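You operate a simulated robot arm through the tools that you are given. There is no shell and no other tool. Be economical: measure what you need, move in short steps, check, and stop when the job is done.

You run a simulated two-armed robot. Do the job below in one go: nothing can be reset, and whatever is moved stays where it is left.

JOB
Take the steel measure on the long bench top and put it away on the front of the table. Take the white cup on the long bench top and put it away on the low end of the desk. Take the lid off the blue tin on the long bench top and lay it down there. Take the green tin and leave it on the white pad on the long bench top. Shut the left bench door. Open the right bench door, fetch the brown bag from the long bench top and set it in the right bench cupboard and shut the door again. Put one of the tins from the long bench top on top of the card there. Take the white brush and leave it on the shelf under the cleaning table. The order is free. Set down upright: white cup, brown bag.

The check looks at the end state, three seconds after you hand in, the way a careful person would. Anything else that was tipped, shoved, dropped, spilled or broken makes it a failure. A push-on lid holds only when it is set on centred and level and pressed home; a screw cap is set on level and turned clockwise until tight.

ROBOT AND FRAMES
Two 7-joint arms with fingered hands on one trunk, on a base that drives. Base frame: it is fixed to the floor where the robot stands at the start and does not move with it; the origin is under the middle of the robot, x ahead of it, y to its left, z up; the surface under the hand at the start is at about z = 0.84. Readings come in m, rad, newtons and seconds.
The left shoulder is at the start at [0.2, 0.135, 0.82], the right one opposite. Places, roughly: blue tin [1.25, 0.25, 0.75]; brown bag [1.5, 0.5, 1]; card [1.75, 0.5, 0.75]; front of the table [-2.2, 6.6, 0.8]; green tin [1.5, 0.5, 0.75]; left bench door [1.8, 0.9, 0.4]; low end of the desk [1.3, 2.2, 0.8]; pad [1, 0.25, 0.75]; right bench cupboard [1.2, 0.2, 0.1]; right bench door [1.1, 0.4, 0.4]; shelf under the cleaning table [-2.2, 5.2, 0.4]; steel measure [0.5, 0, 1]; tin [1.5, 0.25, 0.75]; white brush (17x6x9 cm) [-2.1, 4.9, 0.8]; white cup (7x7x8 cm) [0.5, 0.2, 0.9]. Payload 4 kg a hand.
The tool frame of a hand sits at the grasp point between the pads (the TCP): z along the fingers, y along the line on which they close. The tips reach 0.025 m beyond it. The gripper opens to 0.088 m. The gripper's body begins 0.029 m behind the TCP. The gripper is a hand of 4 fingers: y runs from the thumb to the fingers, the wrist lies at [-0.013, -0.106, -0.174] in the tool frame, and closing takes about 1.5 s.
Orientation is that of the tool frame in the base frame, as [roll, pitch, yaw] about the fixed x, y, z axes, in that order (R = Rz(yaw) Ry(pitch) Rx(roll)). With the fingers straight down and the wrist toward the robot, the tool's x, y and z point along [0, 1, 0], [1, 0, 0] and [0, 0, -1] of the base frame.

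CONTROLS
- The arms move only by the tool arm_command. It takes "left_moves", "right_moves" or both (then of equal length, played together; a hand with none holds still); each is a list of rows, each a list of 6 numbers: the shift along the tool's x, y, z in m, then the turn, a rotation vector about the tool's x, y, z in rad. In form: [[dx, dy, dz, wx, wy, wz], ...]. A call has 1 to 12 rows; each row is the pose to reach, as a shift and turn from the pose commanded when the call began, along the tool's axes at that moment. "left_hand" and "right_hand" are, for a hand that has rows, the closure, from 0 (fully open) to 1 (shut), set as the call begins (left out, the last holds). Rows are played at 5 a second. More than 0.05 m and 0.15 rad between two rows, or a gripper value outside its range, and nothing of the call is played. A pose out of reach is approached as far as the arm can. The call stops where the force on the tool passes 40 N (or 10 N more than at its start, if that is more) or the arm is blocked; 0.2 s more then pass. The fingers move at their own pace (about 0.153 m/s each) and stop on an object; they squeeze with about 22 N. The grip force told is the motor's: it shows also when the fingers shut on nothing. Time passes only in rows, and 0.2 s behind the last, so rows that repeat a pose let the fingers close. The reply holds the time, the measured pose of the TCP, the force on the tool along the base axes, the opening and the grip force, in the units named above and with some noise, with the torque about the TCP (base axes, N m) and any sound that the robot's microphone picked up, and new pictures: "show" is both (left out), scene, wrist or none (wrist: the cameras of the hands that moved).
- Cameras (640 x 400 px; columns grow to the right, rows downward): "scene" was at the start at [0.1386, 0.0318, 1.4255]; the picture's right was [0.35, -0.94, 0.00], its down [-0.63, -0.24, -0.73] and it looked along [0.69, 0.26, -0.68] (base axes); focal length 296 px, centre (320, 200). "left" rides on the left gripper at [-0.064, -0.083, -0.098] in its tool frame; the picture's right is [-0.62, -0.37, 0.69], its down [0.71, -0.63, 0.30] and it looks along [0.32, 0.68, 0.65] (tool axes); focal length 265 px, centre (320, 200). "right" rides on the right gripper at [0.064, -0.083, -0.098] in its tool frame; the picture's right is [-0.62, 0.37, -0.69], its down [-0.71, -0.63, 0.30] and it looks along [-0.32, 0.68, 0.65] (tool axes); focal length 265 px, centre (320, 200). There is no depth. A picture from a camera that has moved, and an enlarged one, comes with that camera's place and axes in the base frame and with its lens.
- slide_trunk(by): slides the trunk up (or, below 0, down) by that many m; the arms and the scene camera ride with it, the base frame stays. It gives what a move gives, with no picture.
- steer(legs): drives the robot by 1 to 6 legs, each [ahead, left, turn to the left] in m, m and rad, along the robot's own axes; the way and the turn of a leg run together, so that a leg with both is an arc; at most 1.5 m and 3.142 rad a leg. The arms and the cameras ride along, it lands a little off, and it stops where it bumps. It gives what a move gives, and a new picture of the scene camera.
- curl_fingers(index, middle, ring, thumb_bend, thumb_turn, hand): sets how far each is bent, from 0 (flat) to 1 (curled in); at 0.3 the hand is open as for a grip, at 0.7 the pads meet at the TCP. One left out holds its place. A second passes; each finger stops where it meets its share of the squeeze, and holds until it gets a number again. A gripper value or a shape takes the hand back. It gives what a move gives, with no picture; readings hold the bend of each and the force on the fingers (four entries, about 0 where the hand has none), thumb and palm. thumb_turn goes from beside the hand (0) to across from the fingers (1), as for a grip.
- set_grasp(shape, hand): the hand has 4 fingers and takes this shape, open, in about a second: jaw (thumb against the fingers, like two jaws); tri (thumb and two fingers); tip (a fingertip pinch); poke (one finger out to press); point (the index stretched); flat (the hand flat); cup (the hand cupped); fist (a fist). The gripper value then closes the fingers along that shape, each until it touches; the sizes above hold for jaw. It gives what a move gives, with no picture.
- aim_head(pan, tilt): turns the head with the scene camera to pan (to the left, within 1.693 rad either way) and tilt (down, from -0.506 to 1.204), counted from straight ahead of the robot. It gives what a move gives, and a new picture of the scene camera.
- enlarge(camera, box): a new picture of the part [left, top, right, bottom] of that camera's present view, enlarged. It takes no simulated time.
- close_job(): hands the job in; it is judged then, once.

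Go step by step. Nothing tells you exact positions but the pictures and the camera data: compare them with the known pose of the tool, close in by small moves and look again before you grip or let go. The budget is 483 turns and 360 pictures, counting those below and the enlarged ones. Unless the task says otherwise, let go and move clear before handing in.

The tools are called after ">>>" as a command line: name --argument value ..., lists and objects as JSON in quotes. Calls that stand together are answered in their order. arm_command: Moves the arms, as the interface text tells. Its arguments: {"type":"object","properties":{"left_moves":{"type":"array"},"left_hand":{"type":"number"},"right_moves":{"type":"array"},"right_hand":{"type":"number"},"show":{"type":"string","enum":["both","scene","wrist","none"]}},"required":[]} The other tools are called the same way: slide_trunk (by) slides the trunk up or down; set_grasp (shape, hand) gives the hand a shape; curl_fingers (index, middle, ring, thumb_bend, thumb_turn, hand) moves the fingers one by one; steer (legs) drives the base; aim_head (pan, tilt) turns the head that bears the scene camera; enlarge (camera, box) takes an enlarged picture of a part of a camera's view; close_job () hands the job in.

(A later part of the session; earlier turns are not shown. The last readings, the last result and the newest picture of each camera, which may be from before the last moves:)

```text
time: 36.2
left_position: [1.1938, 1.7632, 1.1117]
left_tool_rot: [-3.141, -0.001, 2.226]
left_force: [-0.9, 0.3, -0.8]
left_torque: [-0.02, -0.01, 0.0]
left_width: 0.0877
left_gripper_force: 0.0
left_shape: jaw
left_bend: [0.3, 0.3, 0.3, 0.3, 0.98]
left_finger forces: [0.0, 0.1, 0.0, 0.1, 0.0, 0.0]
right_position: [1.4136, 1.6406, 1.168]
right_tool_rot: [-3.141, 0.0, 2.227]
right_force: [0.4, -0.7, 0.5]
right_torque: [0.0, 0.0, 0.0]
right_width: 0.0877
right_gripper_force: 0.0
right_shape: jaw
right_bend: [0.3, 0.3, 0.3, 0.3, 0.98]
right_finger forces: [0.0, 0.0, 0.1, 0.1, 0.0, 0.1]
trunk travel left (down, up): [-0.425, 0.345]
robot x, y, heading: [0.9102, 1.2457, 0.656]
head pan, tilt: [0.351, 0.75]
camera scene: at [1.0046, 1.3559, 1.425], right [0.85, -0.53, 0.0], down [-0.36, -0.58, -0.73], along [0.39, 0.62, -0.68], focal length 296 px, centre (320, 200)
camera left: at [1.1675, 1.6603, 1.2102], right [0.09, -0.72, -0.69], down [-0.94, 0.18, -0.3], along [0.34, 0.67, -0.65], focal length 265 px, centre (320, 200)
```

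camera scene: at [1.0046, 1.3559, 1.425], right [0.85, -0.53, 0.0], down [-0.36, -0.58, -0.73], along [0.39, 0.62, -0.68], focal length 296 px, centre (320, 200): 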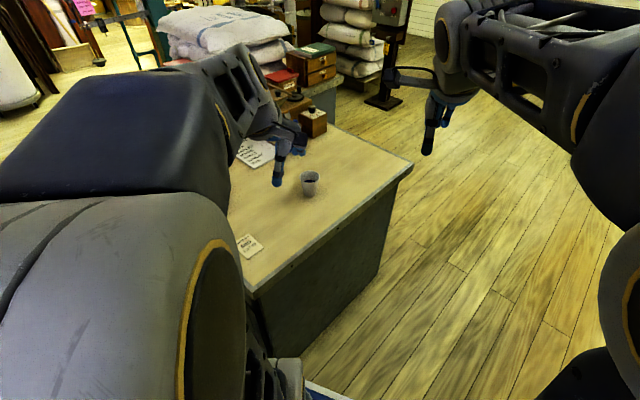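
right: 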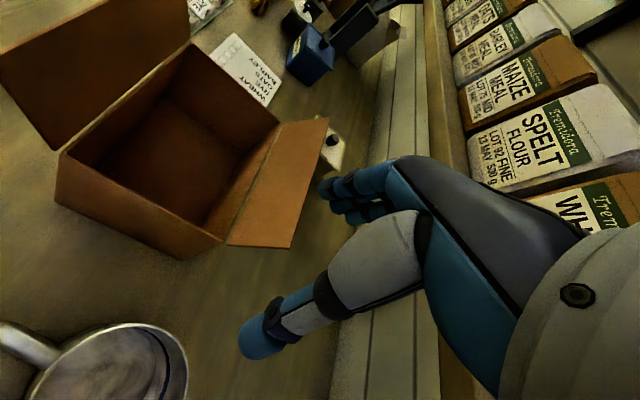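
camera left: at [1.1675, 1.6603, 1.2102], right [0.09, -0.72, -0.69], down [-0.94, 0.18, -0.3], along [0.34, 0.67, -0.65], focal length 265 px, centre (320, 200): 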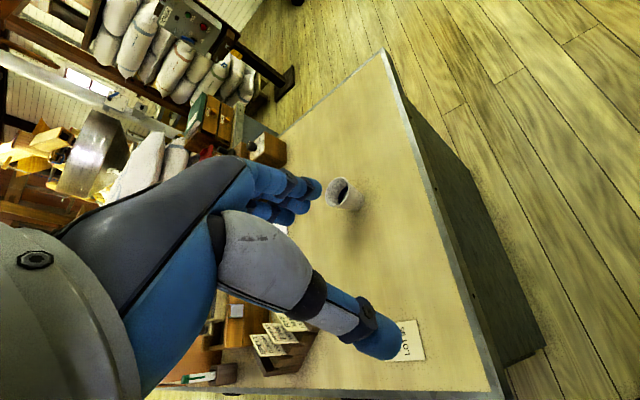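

The cup stands upright on the desk. Next is the left bench door: I turn right to face its free edge at about [1.57, 1.09].

>>> steer --legs '[[0, 0, -0.6]]'

>>> aim_head --pan -0.2 --tilt 0.75

```text
time: 38.2
left_position: [1.439, 1.5099, 1.1113]
left_tool_rot: [-3.141, 0.0, 1.619]
left_force: [0.1, 0.1, 0.7]
left_torque: [0.04, 0.0, 0.01]
left_width: 0.0876
left_gripper_force: 0.1
left_shape: jaw
left_bend: [0.3, 0.3, 0.3, 0.3, 0.98]
left_finger forces: [0.0, 0.0, 0.0, 0.0, 0.0, 0.0]
right_position: [1.547, 1.2833, 1.1671]
right_tool_rot: [3.142, 0.0, 1.617]
right_force: [-0.6, 0.2, 0.0]
right_torque: [0.0, -0.05, 0.01]
right_width: 0.0876
right_gripper_force: 0.0
right_shape: jaw
right_bend: [0.3, 0.3, 0.3, 0.3, 0.98]
right_finger forces: [0.1, 0.0, 0.0, 0.1, 0.1, 0.1]
trunk travel left (down, up): [-0.425, 0.345]
robot x, y, heading: [0.9094, 1.2498, 0.053]
head pan, tilt: [0.351, 0.75]
camera scene: at [1.0489, 1.2841, 1.425], right [0.39, -0.92, 0.0], down [-0.63, -0.27, -0.73], along [0.67, 0.28, -0.68], focal length 296 px, centre (320, 200)
```

scene: 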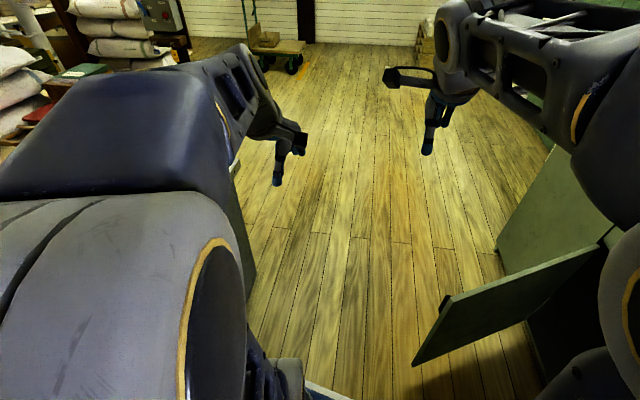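

```text
time: 39.2
left_position: [1.4385, 1.5095, 1.1115]
left_tool_rot: [-3.139, 0.0, 1.619]
left_force: [-0.1, -0.7, 0.6]
left_torque: [0.0, -0.01, -0.05]
left_width: 0.0879
left_gripper_force: 0.1
left_shape: jaw
left_bend: [0.3, 0.3, 0.3, 0.3, 0.98]
left_finger forces: [0.0, 0.0, 0.0, 0.0, 0.0, 0.0]
right_position: [1.5466, 1.283, 1.1678]
right_tool_rot: [-3.141, -0.001, 1.62]
right_force: [-0.1, -0.5, 0.0]
right_torque: [-0.03, -0.03, 0.02]
right_width: 0.0878
right_gripper_force: 0.0
right_shape: jaw
right_bend: [0.3, 0.3, 0.3, 0.3, 0.98]
right_finger forces: [0.0, 0.0, 0.1, 0.1, 0.0, 0.0]
trunk travel left (down, up): [-0.425, 0.345]
robot x, y, heading: [0.9146, 1.2466, 0.049]
head pan, tilt: [-0.201, 0.75]
camera scene: at [1.0545, 1.2394, 1.425], right [-0.15, -0.99, 0.0], down [-0.67, 0.1, -0.73], along [0.72, -0.11, -0.68], focal length 296 px, centre (320, 200)
```

scene: 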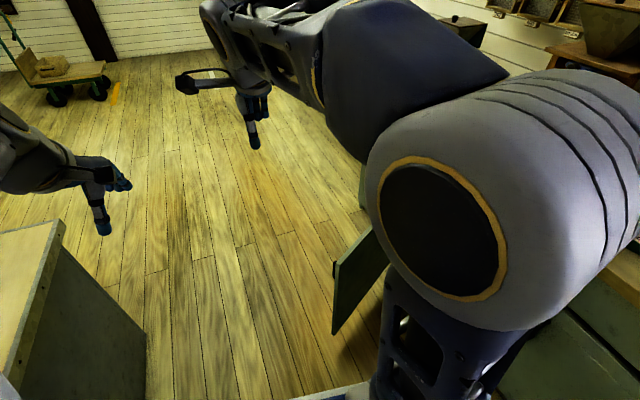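

The door's free edge is at about [1.6, 1.10], top z 0.63. I move the right hand over to its outer side, then lower it there.

>>> arm_command --right_moves '[[-0.035, 0.03, 0, 0, 0, 0], [-0.07, 0.06, 0, 0, 0, 0], [-0.105, 0.09, 0, 0, 0, 0], [-0.14, 0.12, 0, 0, 0, 0], [-0.175, 0.15, 0, 0, 0, 0], [-0.175, 0.15, 0.045, 0, 0, 0], [-0.175, 0.15, 0.09, 0, 0, 0], [-0.175, 0.15, 0.135, 0, 0, 0], [-0.175, 0.15, 0.18, 0, 0, 0], [-0.175, 0.15, 0.225, 0, 0, 0], [-0.175, 0.15, 0.27, 0, 0, 0]]' --right_hand 1

```text
time: 41.6
left_position: [1.439, 1.5091, 1.1112]
left_tool_rot: [3.141, 0.0, 1.619]
left_force: [-0.6, 2.1, -0.1]
left_torque: [-0.01, -0.03, 0.02]
left_width: 0.0877
left_gripper_force: 0.0
left_shape: jaw
left_bend: [0.3, 0.3, 0.3, 0.3, 0.98]
left_finger forces: [0.0, 0.0, 0.1, 0.0, 0.0, 0.0]
right_position: [1.7077, 1.1179, 0.8987]
right_tool_rot: [3.14, 0.0, 1.621]
right_force: [0.5, 0.4, -0.2]
right_torque: [-0.01, 0.01, 0.02]
right_width: 0.0001
right_gripper_force: 21.6
right_shape: jaw
right_bend: [0.7, 0.7, 0.7, 0.38, 1.0]
right_finger forces: [0.0, 0.0, 0.0, 0.0, 0.1, 0.1]
trunk travel left (down, up): [-0.425, 0.345]
robot x, y, heading: [0.9071, 1.2481, 0.05]
head pan, tilt: [-0.201, 0.75]
camera scene: at [1.0543, 1.2393, 1.4251], right [-0.15, -0.99, 0.0], down [-0.67, 0.1, -0.73], along [0.72, -0.11, -0.68], focal length 296 px, centre (320, 200)
camera right: at [1.6208, 1.1766, 0.9979], right [0.4, -0.6, 0.69], down [-0.59, -0.74, -0.3], along [0.7, -0.29, -0.65], focal length 265 px, centre (320, 200)
```

scene: 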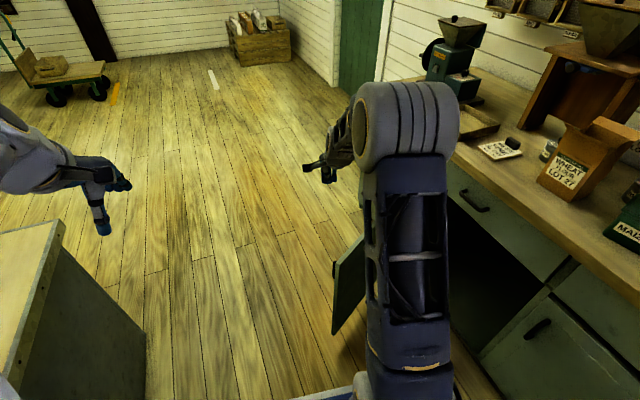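
right: 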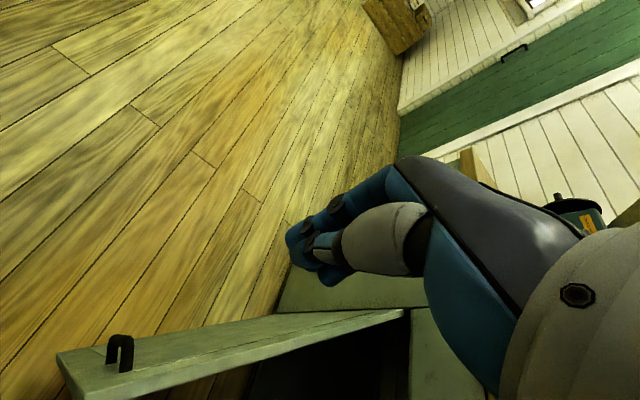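

The wrist view shows the door with its handle near the free end. I shift a bit further from the handle and outward, then lower beside the door's outer face.

>>> arm_command --right_moves '[[-0.022, 0.03, 0, 0, 0, 0], [-0.044, 0.058, 0, 0, 0, 0], [-0.044, 0.058, 0.045, 0, 0, 0], [-0.044, 0.058, 0.09, 0, 0, 0], [-0.044, 0.058, 0.135, 0, 0, 0], [-0.044, 0.058, 0.18, 0, 0, 0], [-0.044, 0.058, 0.225, 0, 0, 0], [-0.044, 0.058, 0.27, 0, 0, 0], [-0.044, 0.058, 0.315, 0, 0, 0], [-0.044, 0.058, 0.335, 0, 0, 0]]'

```text
time: 43.8
left_position: [1.4383, 1.5093, 1.1114]
left_tool_rot: [3.14, -0.001, 1.62]
left_force: [-0.1, 0.1, -0.2]
left_torque: [0.01, -0.01, -0.02]
left_width: 0.0877
left_gripper_force: 0.1
left_shape: jaw
left_bend: [0.3, 0.3, 0.3, 0.3, 0.98]
left_finger forces: [0.0, 0.0, 0.0, 0.0, 0.0, 0.0]
right_position: [1.7653, 1.0742, 0.5627]
right_tool_rot: [3.139, -0.001, 1.62]
right_force: [0.3, 0.7, 0.2]
right_torque: [0.01, 0.02, 0.04]
right_width: 0.0
right_gripper_force: 21.7
right_shape: jaw
right_bend: [0.7, 0.7, 0.7, 0.38, 1.0]
right_finger forces: [0.0, 0.0, 0.0, 0.0, 0.0, 0.0]
trunk travel left (down, up): [-0.425, 0.345]
robot x, y, heading: [0.9108, 1.2448, 0.05]
head pan, tilt: [-0.201, 0.75]
camera scene: at [1.0544, 1.2393, 1.4251], right [-0.15, -0.99, 0.0], down [-0.67, 0.1, -0.73], along [0.72, -0.11, -0.68], focal length 296 px, centre (320, 200)
camera right: at [1.6787, 1.134, 0.6618], right [0.4, -0.6, 0.69], down [-0.59, -0.74, -0.3], along [0.7, -0.29, -0.65], focal length 265 px, centre (320, 200)
```

scene: 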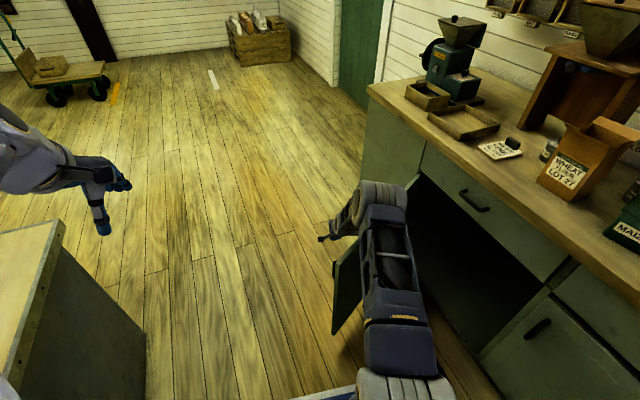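
right: 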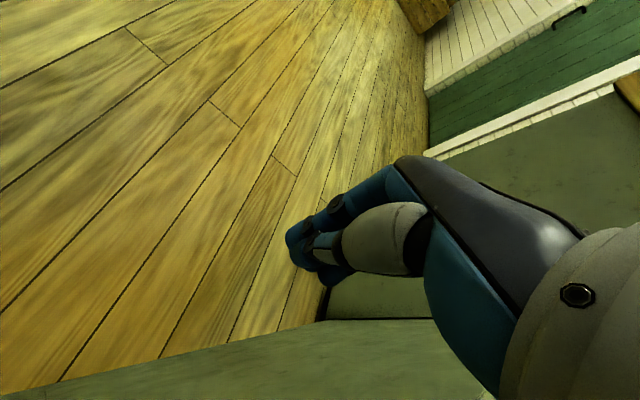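

I sweep the hand along the door's arc to swing it toward closed.

>>> arm_command --right_moves '[[-0.0155, -0.031, 0, 0, 0, 0], [-0.034, -0.062, 0, 0, 0, 0], [-0.0556, -0.091, 0, 0, 0, 0], [-0.079, -0.118, 0, 0, 0, 0], [-0.104, -0.143, 0, 0, 0, 0], [-0.132, -0.167, 0, 0, 0, 0], [-0.161, -0.188, 0, 0, 0, 0], [-0.192, -0.208, 0, 0, 0, 0], [-0.224, -0.2235, 0, 0, 0, 0], [-0.257, -0.238, 0, 0, 0, 0]]'

```text
time: 46.0
left_position: [1.4388, 1.51, 1.1111]
left_tool_rot: [-3.141, 0.0, 1.619]
left_force: [-0.5, -0.7, -0.5]
left_torque: [0.02, -0.01, 0.02]
left_width: 0.0878
left_gripper_force: 0.1
left_shape: jaw
left_bend: [0.3, 0.3, 0.3, 0.3, 0.98]
left_finger forces: [0.1, 0.0, 0.0, 0.0, 0.1, 0.1]
right_position: [1.5402, 0.8063, 0.5635]
right_tool_rot: [3.141, 0.0, 1.621]
right_force: [-0.4, -0.3, -0.7]
right_torque: [-0.02, 0.02, 0.0]
right_width: 0.0
right_gripper_force: 21.9
right_shape: jaw
right_bend: [0.7, 0.7, 0.7, 0.38, 1.0]
right_finger forces: [0.1, 0.0, 0.1, 0.0, 0.1, 0.0]
trunk travel left (down, up): [-0.425, 0.345]
robot x, y, heading: [0.9124, 1.2482, 0.048]
head pan, tilt: [-0.201, 0.75]
camera scene: at [1.0547, 1.2396, 1.425], right [-0.15, -0.99, 0.0], down [-0.67, 0.1, -0.73], along [0.72, -0.11, -0.68], focal length 296 px, centre (320, 200)
camera right: at [1.4528, 0.8655, 0.662], right [0.4, -0.6, 0.69], down [-0.59, -0.74, -0.3], along [0.7, -0.29, -0.65], focal length 265 px, centre (320, 200)
```

scene: 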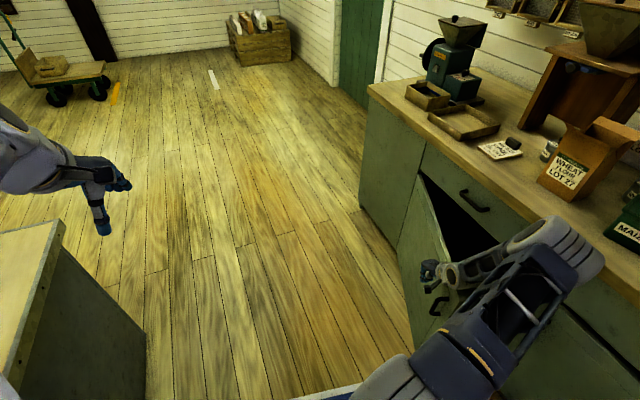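
right: 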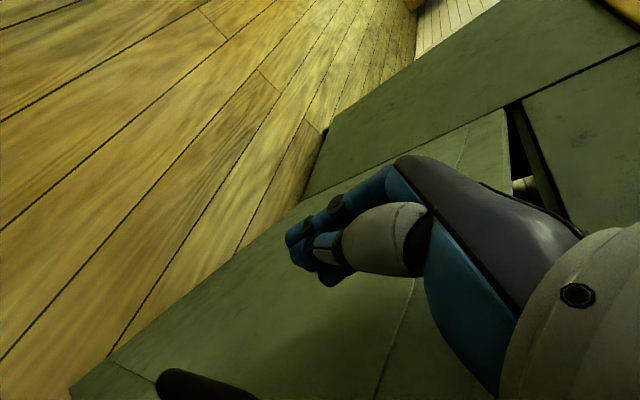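

>>> arm_command --right_moves '[[-0.034, -0.011, 0, 0, 0, 0], [-0.069, -0.0195, 0, 0, 0, 0], [-0.105, -0.025, 0, 0, 0, 0], [-0.141, -0.028, 0, 0, 0, 0]]'

```text
time: 47.0
left_position: [1.4384, 1.5095, 1.1114]
left_tool_rot: [3.14, 0.001, 1.62]
left_force: [0.2, 0.9, 0.0]
left_torque: [-0.02, 0.02, -0.01]
left_width: 0.088
left_gripper_force: 0.1
left_shape: jaw
left_bend: [0.3, 0.3, 0.3, 0.3, 0.98]
left_finger forces: [0.0, 0.0, 0.1, 0.1, 0.0, 0.0]
right_position: [1.5197, 0.6662, 0.5642]
right_tool_rot: [-3.141, 0.001, 1.62]
right_force: [-0.5, -0.5, 0.2]
right_torque: [0.0, 0.0, -0.02]
right_width: 0.0
right_gripper_force: 22.1
right_shape: jaw
right_bend: [0.7, 0.7, 0.7, 0.38, 1.0]
right_finger forces: [0.1, 0.0, 0.0, 0.0, 0.0, 0.0]
trunk travel left (down, up): [-0.425, 0.345]
robot x, y, heading: [0.9129, 1.2472, 0.051]
head pan, tilt: [-0.201, 0.75]
camera scene: at [1.0545, 1.2393, 1.4251], right [-0.15, -0.99, 0.0], down [-0.67, 0.1, -0.73], along [0.72, -0.11, -0.68], focal length 296 px, centre (320, 200)
camera right: at [1.4327, 0.7251, 0.6625], right [0.4, -0.6, 0.69], down [-0.59, -0.74, -0.31], along [0.7, -0.29, -0.65], focal length 265 px, centre (320, 200)
```

scene: 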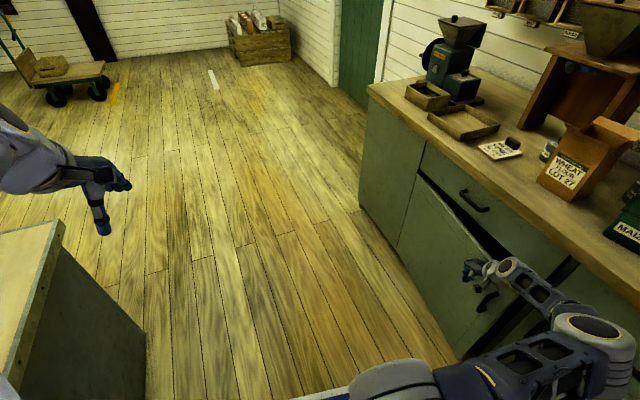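
right: 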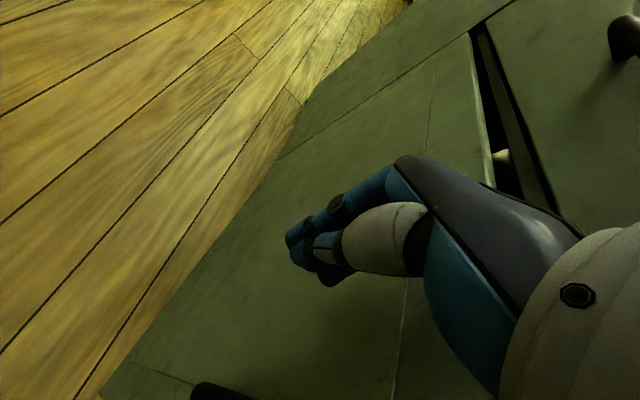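

>>> arm_command --right_moves '[[-0.02, -0.001, 0, 0, 0, 0], [-0.036, 0, 0, 0, 0, 0], [-0.05, 0.001, 0, 0, 0, 0], [-0.06, 0.002, 0, 0, 0, 0]]'

```text
time: 48.0
left_position: [1.4392, 1.5098, 1.1122]
left_tool_rot: [-3.141, 0.0, 1.619]
left_force: [-0.5, 0.2, 0.3]
left_torque: [-0.02, 0.03, 0.0]
left_width: 0.0875
left_gripper_force: 0.1
left_shape: jaw
left_bend: [0.3, 0.3, 0.3, 0.3, 0.98]
left_finger forces: [0.1, 0.1, 0.0, 0.0, 0.0, 0.0]
right_position: [1.5242, 0.6035, 0.5634]
right_tool_rot: [3.139, 0.0, 1.618]
right_force: [-0.8, 0.8, -0.6]
right_torque: [-0.02, 0.0, 0.0]
right_width: 0.0002
right_gripper_force: 22.2
right_shape: jaw
right_bend: [0.7, 0.7, 0.7, 0.38, 1.0]
right_finger forces: [0.0, 0.0, 0.0, 0.1, 0.0, 0.0]
trunk travel left (down, up): [-0.425, 0.345]
robot x, y, heading: [0.9119, 1.2466, 0.053]
head pan, tilt: [-0.201, 0.75]
camera scene: at [1.0544, 1.2392, 1.425], right [-0.15, -0.99, 0.0], down [-0.67, 0.1, -0.73], along [0.72, -0.11, -0.68], focal length 296 px, centre (320, 200)
camera right: at [1.4377, 0.6631, 0.6627], right [0.4, -0.6, 0.69], down [-0.59, -0.74, -0.3], along [0.7, -0.29, -0.65], focal length 265 px, centre (320, 200)
```

scene: 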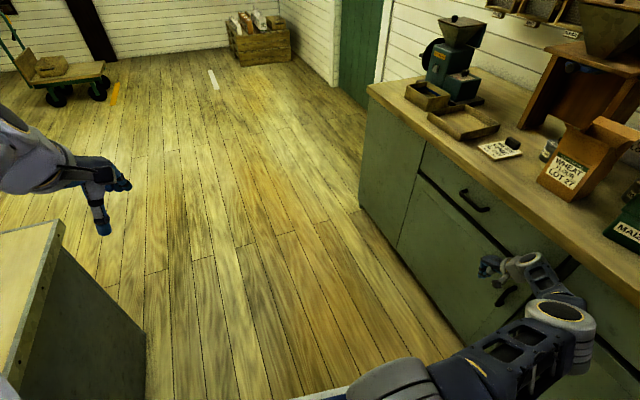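
right: 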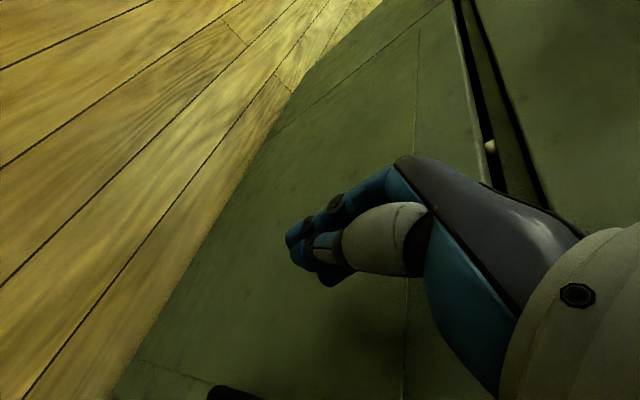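

>>> enlarge --camera "scene" --box '[380, 130, 640, 400]'

>>> arm_command --right_moves '[[-0.01, 0.001, 0, 0, 0, 0], [-0.018, 0.002, 0, 0, 0, 0], [-0.026, 0.003, 0, 0, 0, 0], [-0.034, 0.004, 0, 0, 0, 0]]'

```text
1.48 times, centred on (510, 265) of scene
camera zoom: at [1.0544, 1.2392, 1.425], right [-0.15, -0.99, 0.0], down [-0.67, 0.1, -0.73], along [0.72, -0.11, -0.68], focal length 439 px, centre (38, 104)
```

zoom: 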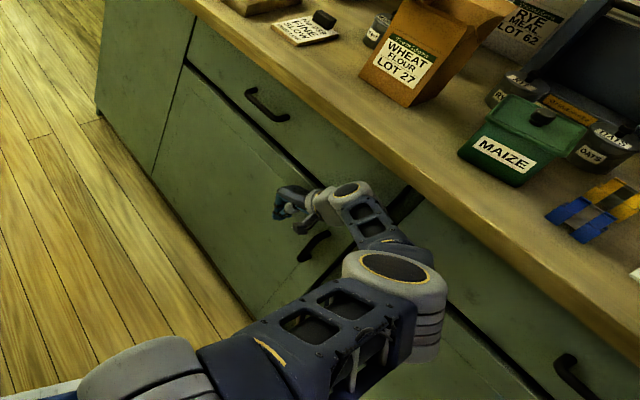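

```text
time: 49.0
left_position: [1.4386, 1.5115, 1.1109]
left_tool_rot: [-3.141, 0.0, 1.619]
left_force: [0.2, -0.4, 0.3]
left_torque: [-0.01, -0.01, -0.01]
left_width: 0.0876
left_gripper_force: 0.1
left_shape: jaw
left_bend: [0.3, 0.3, 0.3, 0.3, 0.98]
left_finger forces: [0.1, 0.0, 0.1, 0.0, 0.1, 0.1]
right_position: [1.5289, 0.5798, 0.5627]
right_tool_rot: [3.141, -0.004, 1.631]
right_force: [-10.3, 17.9, 1.9]
right_torque: [-0.84, -0.52, 0.15]
right_width: 0.0001
right_gripper_force: 21.7
right_shape: jaw
right_bend: [0.7, 0.7, 0.7, 0.38, 1.0]
right_finger forces: [0.1, 0.1, 14.7, 0.0, 0.0, 5.1]
right hand out of reach, approached as far as the arm can: row 4
trunk travel left (down, up): [-0.425, 0.345]
robot x, y, heading: [0.9145, 1.2455, 0.047]
head pan, tilt: [-0.201, 0.75]
camera scene: at [1.0541, 1.241, 1.4253], right [-0.15, -0.99, 0.0], down [-0.67, 0.1, -0.73], along [0.72, -0.11, -0.68], focal length 296 px, centre (320, 200)
camera right: at [1.4415, 0.639, 0.6629], right [0.4, -0.6, 0.69], down [-0.59, -0.75, -0.31], along [0.7, -0.28, -0.66], focal length 265 px, centre (320, 200)
```

scene: 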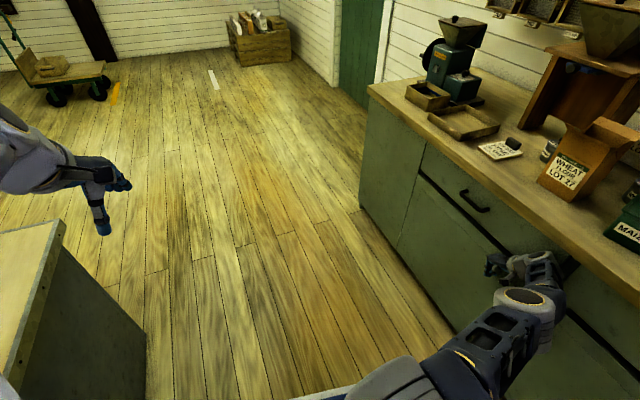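
right: 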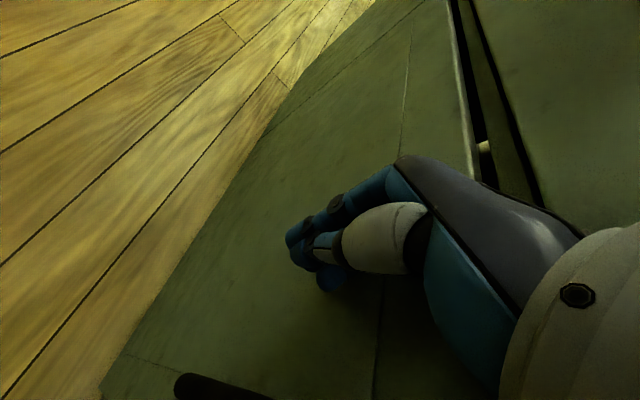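

The door meets resistance, apparently shut. I back the hand off and raise it, then look.

>>> arm_command --right_moves '[[0.04, 0, 0, 0, 0, 0], [0.085, 0, 0, 0, 0, 0], [0.13, 0, 0, 0, 0, 0], [0.175, 0, 0, 0, 0, 0], [0.21, 0, -0.03, 0, 0, 0], [0.24, 0, -0.07, 0, 0, 0], [0.26, 0, -0.115, 0, 0, 0], [0.28, 0, -0.16, 0, 0, 0], [0.3, 0, -0.205, 0, 0, 0], [0.32, 0, -0.25, 0, 0, 0], [0.34, 0, -0.295, 0, 0, 0], [0.34, 0, -0.34, 0, 0, 0]]'

```text
time: 51.6
left_position: [1.439, 1.5088, 1.1119]
left_tool_rot: [3.141, 0.0, 1.618]
left_force: [0.7, -0.3, 0.3]
left_torque: [-0.04, 0.0, 0.0]
left_width: 0.0877
left_gripper_force: 0.0
left_shape: jaw
left_bend: [0.3, 0.3, 0.3, 0.3, 0.98]
left_finger forces: [0.0, 0.0, 0.0, 0.0, 0.0, 0.0]
right_position: [1.5111, 0.9164, 0.9037]
right_tool_rot: [-3.141, 0.002, 1.619]
right_force: [-0.4, -0.3, 0.5]
right_torque: [-0.03, 0.0, -0.01]
right_width: 0.0
right_gripper_force: 22.4
right_shape: jaw
right_bend: [0.7, 0.7, 0.7, 0.38, 1.0]
right_finger forces: [0.1, 0.0, 0.1, 0.0, 0.0, 0.0]
trunk travel left (down, up): [-0.425, 0.345]
robot x, y, heading: [0.9098, 1.2524, 0.048]
head pan, tilt: [-0.201, 0.75]
camera scene: at [1.0546, 1.2392, 1.4249], right [-0.15, -0.99, 0.0], down [-0.67, 0.1, -0.73], along [0.72, -0.11, -0.68], focal length 296 px, centre (320, 200)
camera right: at [1.4241, 0.9762, 1.0025], right [0.4, -0.6, 0.69], down [-0.59, -0.74, -0.3], along [0.7, -0.29, -0.65], focal length 265 px, centre (320, 200)
```

scene: 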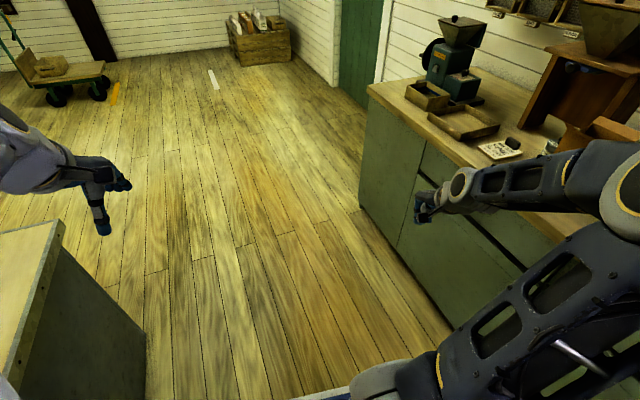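
right: 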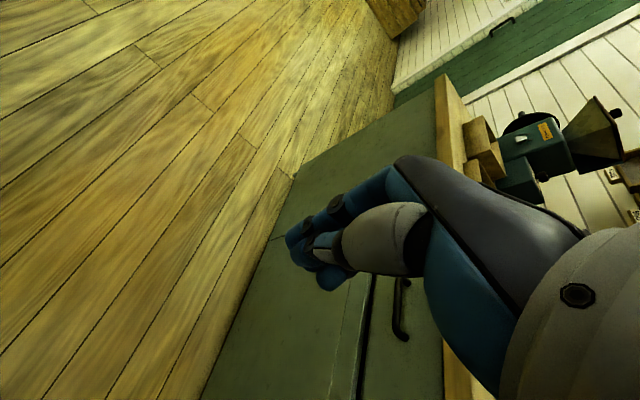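

>>> aim_head --pan -1.0 --tilt 0.75

```text
time: 52.7
left_position: [1.4391, 1.5077, 1.1121]
left_tool_rot: [3.142, -0.002, 1.618]
left_force: [0.6, -0.6, -0.7]
left_torque: [0.0, -0.01, 0.03]
left_width: 0.0877
left_gripper_force: 0.0
left_shape: jaw
left_bend: [0.3, 0.3, 0.3, 0.3, 0.98]
left_finger forces: [0.0, 0.0, 0.0, 0.0, 0.1, 0.0]
right_position: [1.5123, 0.9161, 0.9018]
right_tool_rot: [3.141, -0.002, 1.619]
right_force: [0.2, 0.3, 0.1]
right_torque: [-0.01, 0.02, 0.01]
right_width: 0.0
right_gripper_force: 22.3
right_shape: jaw
right_bend: [0.7, 0.7, 0.7, 0.38, 1.0]
right_finger forces: [0.1, 0.0, 0.0, 0.1, 0.0, 0.0]
trunk travel left (down, up): [-0.425, 0.345]
robot x, y, heading: [0.9134, 1.2484, 0.048]
head pan, tilt: [-1.0, 0.75]
camera scene: at [1.0207, 1.1844, 1.425], right [-0.81, -0.58, 0.0], down [-0.4, 0.56, -0.73], along [0.42, -0.6, -0.68], focal length 296 px, centre (320, 200)
```

scene: 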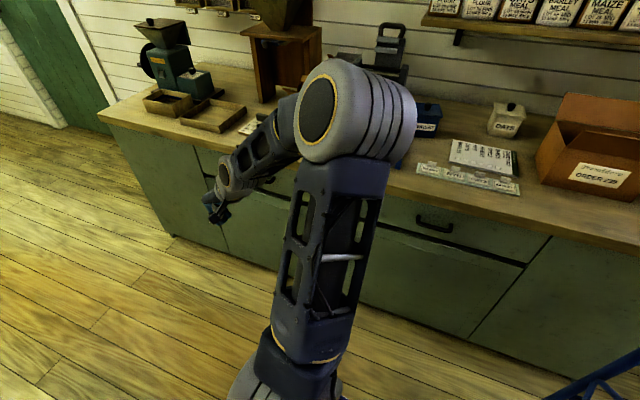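

Bench layout is clear. I turn to face the bench front squarely.

>>> steer --legs '[[0, 0, -1.37]]'

>>> aim_head --pan 0.25 --tilt 0.7

```text
time: 56.5
left_position: [1.2844, 0.7894, 1.1119]
left_tool_rot: [3.141, 0.0, 0.27]
left_force: [0.6, -0.2, -0.1]
left_torque: [0.02, -0.02, 0.02]
left_width: 0.0878
left_gripper_force: 0.1
left_shape: jaw
left_bend: [0.3, 0.3, 0.3, 0.3, 0.98]
left_finger forces: [0.1, 0.0, 0.0, 0.0, 0.0, 0.1]
right_position: [0.7219, 0.5889, 0.9022]
right_tool_rot: [-3.141, 0.0, 0.269]
right_force: [0.2, -0.1, -0.1]
right_torque: [0.0, 0.01, 0.04]
right_width: 0.0
right_gripper_force: 21.7
right_shape: jaw
right_bend: [0.7, 0.7, 0.7, 0.38, 1.0]
right_finger forces: [0.0, 0.0, 0.1, 0.1, 0.0, 0.0]
trunk travel left (down, up): [-0.425, 0.345]
robot x, y, heading: [0.9097, 1.2474, -1.301]
head pan, tilt: [-1.0, 0.75]
camera scene: at [0.8732, 1.1293, 1.425], right [-0.75, 0.67, 0.0], down [0.45, 0.51, -0.73], along [-0.49, -0.54, -0.68], focal length 296 px, centre (320, 200)
```

scene: 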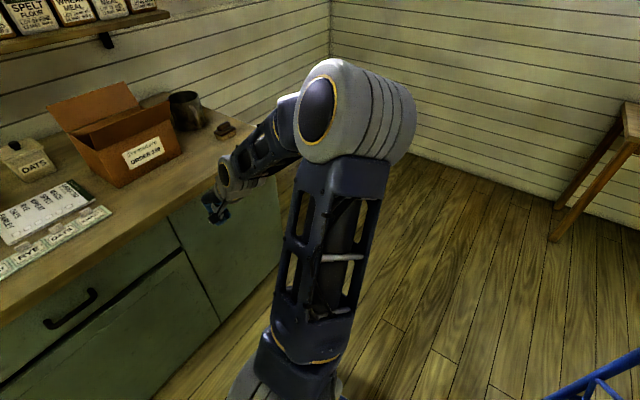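

```text
time: 57.9
left_position: [1.2837, 0.7895, 1.1117]
left_tool_rot: [3.141, 0.0, 0.27]
left_force: [-0.1, -0.2, -0.7]
left_torque: [0.02, -0.01, 0.06]
left_width: 0.0878
left_gripper_force: 0.1
left_shape: jaw
left_bend: [0.3, 0.3, 0.3, 0.3, 0.98]
left_finger forces: [0.1, 0.0, 0.1, 0.0, 0.0, 0.1]
right_position: [0.7203, 0.5898, 0.9033]
right_tool_rot: [-3.141, 0.0, 0.27]
right_force: [-0.6, -0.1, 0.4]
right_torque: [0.01, -0.03, -0.02]
right_width: 0.0
right_gripper_force: 22.0
right_shape: jaw
right_bend: [0.7, 0.7, 0.7, 0.38, 1.0]
right_finger forces: [0.0, 0.0, 0.0, 0.0, 0.1, 0.0]
trunk travel left (down, up): [-0.425, 0.345]
robot x, y, heading: [0.9096, 1.2459, -1.3]
head pan, tilt: [0.25, 0.7]
camera scene: at [0.9706, 1.1173, 1.4293], right [-0.87, -0.5, 0.0], down [-0.32, 0.56, -0.76], along [0.38, -0.66, -0.64], focal length 296 px, centre (320, 200)
```

scene: 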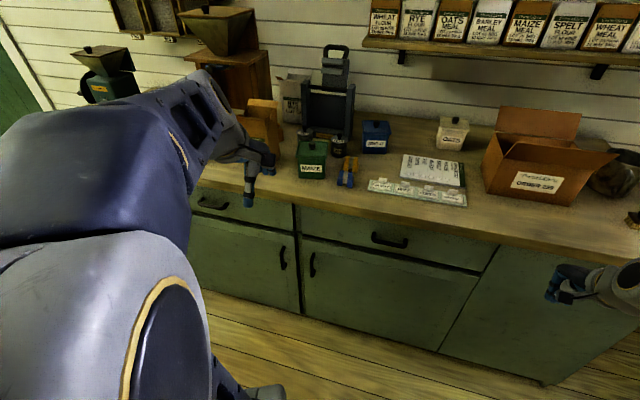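

>>> enlarge --camera "scene" --box '[180, 40, 500, 240]'

>>> enlarge --camera "scene" --box '[170, 180, 490, 380]'

```text
2.00 times, centred on (340, 140) of scene
camera zoom: at [0.9706, 1.1173, 1.4293], right [-0.87, -0.5, 0.0], down [-0.32, 0.56, -0.76], along [0.38, -0.66, -0.64], focal length 592 px, centre (280, 320)
```

zoom: 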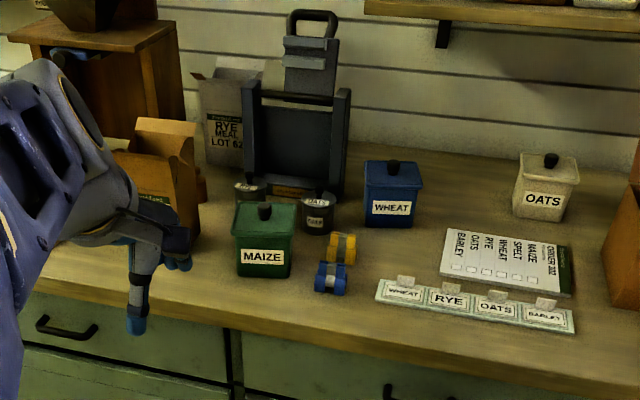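

```text
2.00 times, centred on (330, 280) of scene
camera zoom: at [0.9706, 1.1173, 1.4293], right [-0.87, -0.5, 0.0], down [-0.32, 0.56, -0.76], along [0.38, -0.66, -0.64], focal length 592 px, centre (300, 40)
```

zoom: 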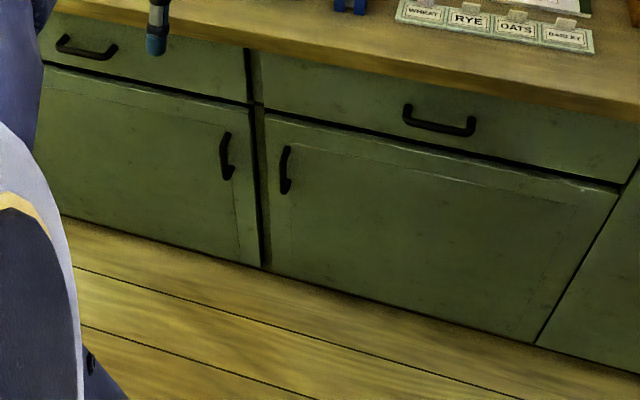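

Both doors look shut; the order pad, blue tin, green tin and small grey tins are clear in front. I raise both hands and move in front of the green tin.

>>> arm_command --left_moves '[[0, -0.02, -0.04, 0, 0, 0], [0, -0.04, -0.08, 0, 0, 0], [0, -0.06, -0.12, 0, 0, 0], [0, -0.06, -0.12, 0, 0, 0]]' --right_moves '[[0, 0, -0.04, 0, 0, 0], [0, 0, -0.08, 0, 0, 0], [0, 0, -0.12, 0, 0, 0], [0, 0, -0.16, 0, 0, 0]]' --right_hand 0 --show "none"

>>> steer --legs '[[0, 0.371, 0], [0.27, 0, -0.04]]'

>>> aim_head --pan -0.1 --tilt 0.85

```text
time: 58.9
left_position: [1.2683, 0.8495, 1.2313]
left_tool_rot: [-3.141, 0.0, 0.269]
left_force: [-1.0, -0.5, -1.6]
left_torque: [0.02, -0.01, 0.0]
left_width: 0.0877
left_gripper_force: 0.2
left_shape: jaw
left_bend: [0.3, 0.3, 0.3, 0.3, 0.98]
left_finger forces: [0.0, 0.0, 0.1, 0.0, 0.1, 0.0]
right_position: [0.721, 0.5914, 1.065]
right_tool_rot: [-3.141, 0.0, 0.27]
right_force: [0.1, 0.1, -0.1]
right_torque: [-0.02, 0.02, 0.0]
right_width: 0.0876
right_gripper_force: 0.1
right_shape: jaw
right_bend: [0.3, 0.3, 0.3, 0.3, 0.98]
right_finger forces: [0.0, 0.1, 0.0, 0.0, 0.1, 0.0]
trunk travel left (down, up): [-0.425, 0.345]
robot x, y, heading: [0.9099, 1.2464, -1.297]
head pan, tilt: [0.25, 0.7]
```

```text
time: 62.8
left_position: [1.6802, 0.6708, 1.2318]
left_tool_rot: [3.141, 0.0, 0.23]
left_force: [0.1, 0.7, 0.1]
left_torque: [0.0, -0.02, -0.03]
left_width: 0.0879
left_gripper_force: 0.1
left_shape: jaw
left_bend: [0.3, 0.3, 0.3, 0.3, 0.98]
left_finger forces: [0.0, 0.1, 0.0, 0.0, 0.1, 0.0]
right_position: [1.1227, 0.4336, 1.0655]
right_tool_rot: [3.142, 0.0, 0.231]
right_force: [0.5, 1.1, -0.1]
right_torque: [0.03, -0.01, 0.0]
right_width: 0.0879
right_gripper_force: 0.0
right_shape: jaw
right_bend: [0.3, 0.3, 0.3, 0.3, 0.98]
right_finger forces: [0.0, 0.0, 0.0, 0.0, 0.0, 0.0]
trunk travel left (down, up): [-0.425, 0.345]
robot x, y, heading: [1.3395, 1.0857, -1.342]
head pan, tilt: [0.25, 0.7]
camera scene: at [1.3922, 0.951, 1.4293], right [-0.89, -0.46, 0.0], down [-0.3, 0.57, -0.76], along [0.35, -0.68, -0.64], focal length 296 px, centre (320, 200)
```

scene: 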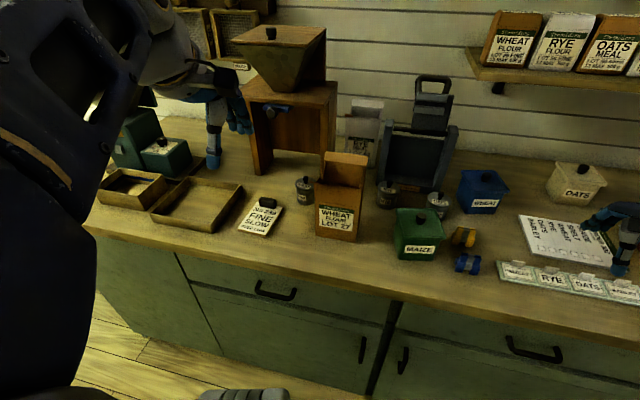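

```text
time: 63.6
left_position: [1.6804, 0.6718, 1.2308]
left_tool_rot: [-3.141, 0.001, 0.232]
left_force: [-0.7, 0.5, 0.2]
left_torque: [0.02, 0.02, 0.0]
left_width: 0.0878
left_gripper_force: 0.0
left_shape: jaw
left_bend: [0.3, 0.3, 0.3, 0.3, 0.98]
left_finger forces: [0.0, 0.0, 0.0, 0.0, 0.1, 0.0]
right_position: [1.1237, 0.4342, 1.0648]
right_tool_rot: [-3.141, -0.001, 0.233]
right_force: [-0.1, 0.8, -0.8]
right_torque: [0.02, 0.02, 0.0]
right_width: 0.0876
right_gripper_force: 0.0
right_shape: jaw
right_bend: [0.3, 0.3, 0.3, 0.3, 0.98]
right_finger forces: [0.1, 0.0, 0.0, 0.0, 0.0, 0.1]
trunk travel left (down, up): [-0.425, 0.345]
robot x, y, heading: [1.3373, 1.0812, -1.341]
head pan, tilt: [-0.099, 0.85]
camera scene: at [1.3632, 0.9488, 1.417], right [-0.99, -0.13, 0.0], down [-0.1, 0.74, -0.66], along [0.09, -0.65, -0.75], focal length 296 px, centre (320, 200)
```

scene: 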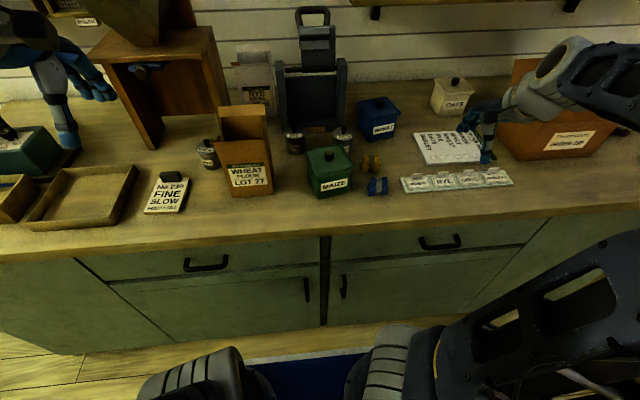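

>>> enlarge --camera "scene" --box '[140, 80, 400, 230]'

>>> enlarge --camera "scene" --box '[280, 60, 540, 210]'

```text
2.46 times, centred on (270, 155) of scene
camera zoom: at [1.3632, 0.9488, 1.417], right [-0.99, -0.13, 0.0], down [-0.1, 0.74, -0.66], along [0.09, -0.65, -0.75], focal length 729 px, centre (443, 311)
```

zoom: 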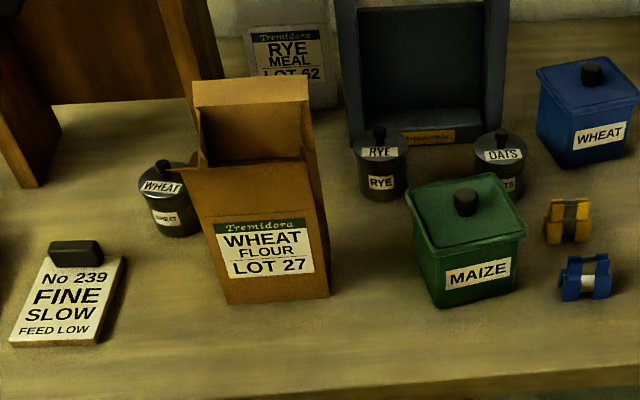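

```text
2.46 times, centred on (410, 135) of scene
camera zoom: at [1.3632, 0.9488, 1.417], right [-0.99, -0.13, 0.0], down [-0.1, 0.74, -0.66], along [0.09, -0.65, -0.75], focal length 729 px, centre (98, 360)
```

zoom: 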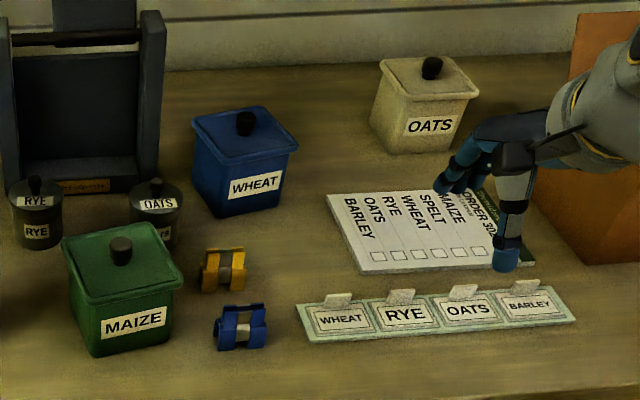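

The tin is about [1.415, 0.391], turned ~28°, lid ~0.09 wide, so I plan a side grip under the lid. First I turn the right hand and bring it in front of the tin.

>>> arm_command --right_moves '[[0.02, -0.003, 0.005, 0, 0, -0.145], [0.039, -0.006, 0.01, 0, 0, -0.29], [0.059, -0.009, 0.016, 0, 0, -0.435], [0.078, -0.012, 0.021, 0, 0, -0.58], [0.098, -0.015, 0.027, 0, 0, -0.725], [0.118, -0.018, 0.032, 0, 0, -0.87], [0.137, -0.021, 0.038, 0, 0, -1.015], [0.157, -0.025, 0.043, 0, 0, -1.16], [0.176, -0.028, 0.049, 0, 0, -1.305], [0.196, -0.031, 0.054, 0, 0, -1.45], [0.216, -0.034, 0.06, 0, 0, -1.595], [0.235, -0.037, 0.065, 0, 0, -1.74]]'

```text
time: 66.2
left_position: [1.681, 0.6722, 1.2312]
left_tool_rot: [-3.141, 0.0, 0.233]
left_force: [-0.4, -0.2, 0.0]
left_torque: [0.01, -0.02, 0.03]
left_width: 0.0875
left_gripper_force: 0.1
left_shape: jaw
left_bend: [0.3, 0.3, 0.3, 0.3, 0.98]
left_finger forces: [0.0, 0.0, 0.1, 0.0, 0.0, 0.0]
right_position: [1.3442, 0.5238, 0.9998]
right_tool_rot: [3.141, -0.002, 1.974]
right_force: [1.2, -0.4, 0.5]
right_torque: [-0.02, 0.03, 0.0]
right_width: 0.0878
right_gripper_force: 0.1
right_shape: jaw
right_bend: [0.3, 0.3, 0.3, 0.3, 0.98]
right_finger forces: [0.1, 0.0, 0.0, 0.1, 0.0, 0.1]
trunk travel left (down, up): [-0.425, 0.345]
robot x, y, heading: [1.3377, 1.0831, -1.336]
head pan, tilt: [-0.099, 0.85]
camera scene: at [1.363, 0.9489, 1.417], right [-0.99, -0.13, 0.0], down [-0.1, 0.74, -0.66], along [0.09, -0.65, -0.75], focal length 296 px, centre (320, 200)
camera right: at [1.2409, 0.5487, 1.0988], right [0.58, -0.43, 0.69], down [-0.3, -0.9, -0.3], along [0.76, -0.03, -0.65], focal length 265 px, centre (320, 200)
```

scene: 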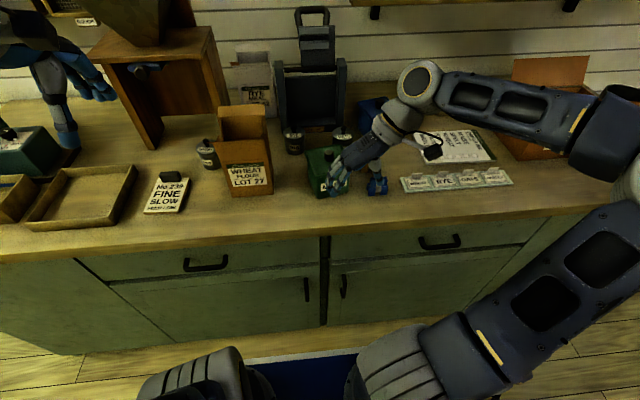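
right: 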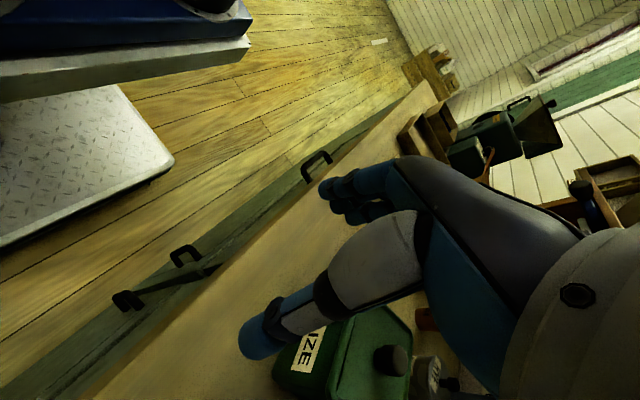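

Now I tilt the hand so the fingers point forward at the tin.

>>> arm_command --right_moves '[[0, 0, 0, 0, -0.143, 0], [0, 0, 0, 0, -0.286, 0], [0, 0, 0, 0, -0.429, 0], [0, 0, 0, 0, -0.572, 0], [0, 0, 0, 0, -0.715, 0], [0, 0, 0, 0, -0.858, 0], [0, 0, 0, 0, -1.0, 0], [0, 0, 0, 0, -1.143, 0], [0, 0, 0, 0, -1.286, 0], [0, 0, 0, 0, -1.43, 0]]'

```text
time: 68.4
left_position: [1.68, 0.6723, 1.2312]
left_tool_rot: [-3.141, 0.001, 0.232]
left_force: [0.6, -0.6, -0.6]
left_torque: [-0.02, 0.02, 0.01]
left_width: 0.0877
left_gripper_force: 0.1
left_shape: jaw
left_bend: [0.3, 0.3, 0.3, 0.3, 0.98]
left_finger forces: [0.1, 0.0, 0.1, 0.0, 0.0, 0.1]
right_position: [1.3347, 0.4961, 1.0067]
right_tool_rot: [3.136, 1.431, 1.968]
right_force: [-0.7, -0.3, -0.2]
right_torque: [0.0, -0.04, 0.02]
right_width: 0.0877
right_gripper_force: 0.1
right_shape: jaw
right_bend: [0.3, 0.3, 0.3, 0.3, 0.98]
right_finger forces: [0.0, 0.0, 0.1, 0.1, 0.1, 0.1]
right hand out of reach, approached as far as the arm can: row 9, 10
trunk travel left (down, up): [-0.425, 0.345]
robot x, y, heading: [1.3394, 1.0834, -1.335]
head pan, tilt: [-0.099, 0.85]
camera scene: at [1.3632, 0.9489, 1.4171], right [-0.99, -0.13, 0.0], down [-0.1, 0.74, -0.66], along [0.09, -0.65, -0.75], focal length 296 px, centre (320, 200)
camera right: at [1.215, 0.5614, 0.9578], right [0.1, 0.7, 0.71], down [-0.42, -0.62, 0.67], along [0.9, -0.37, 0.23], focal length 265 px, centre (320, 200)
```

scene: 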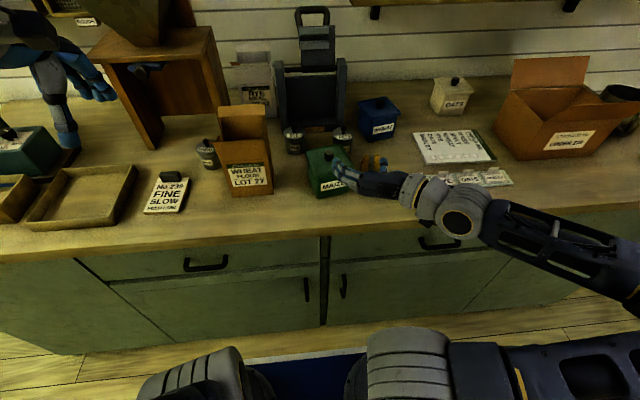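
right: 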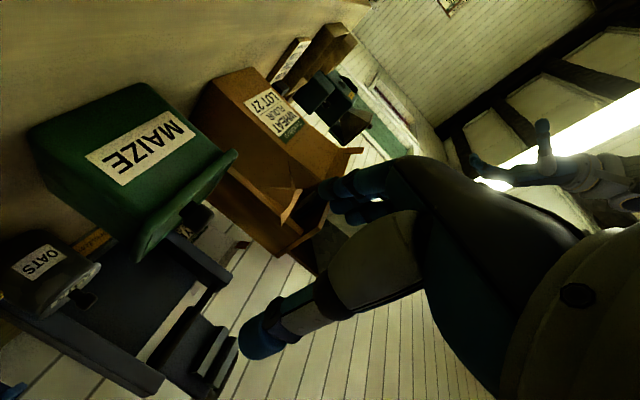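

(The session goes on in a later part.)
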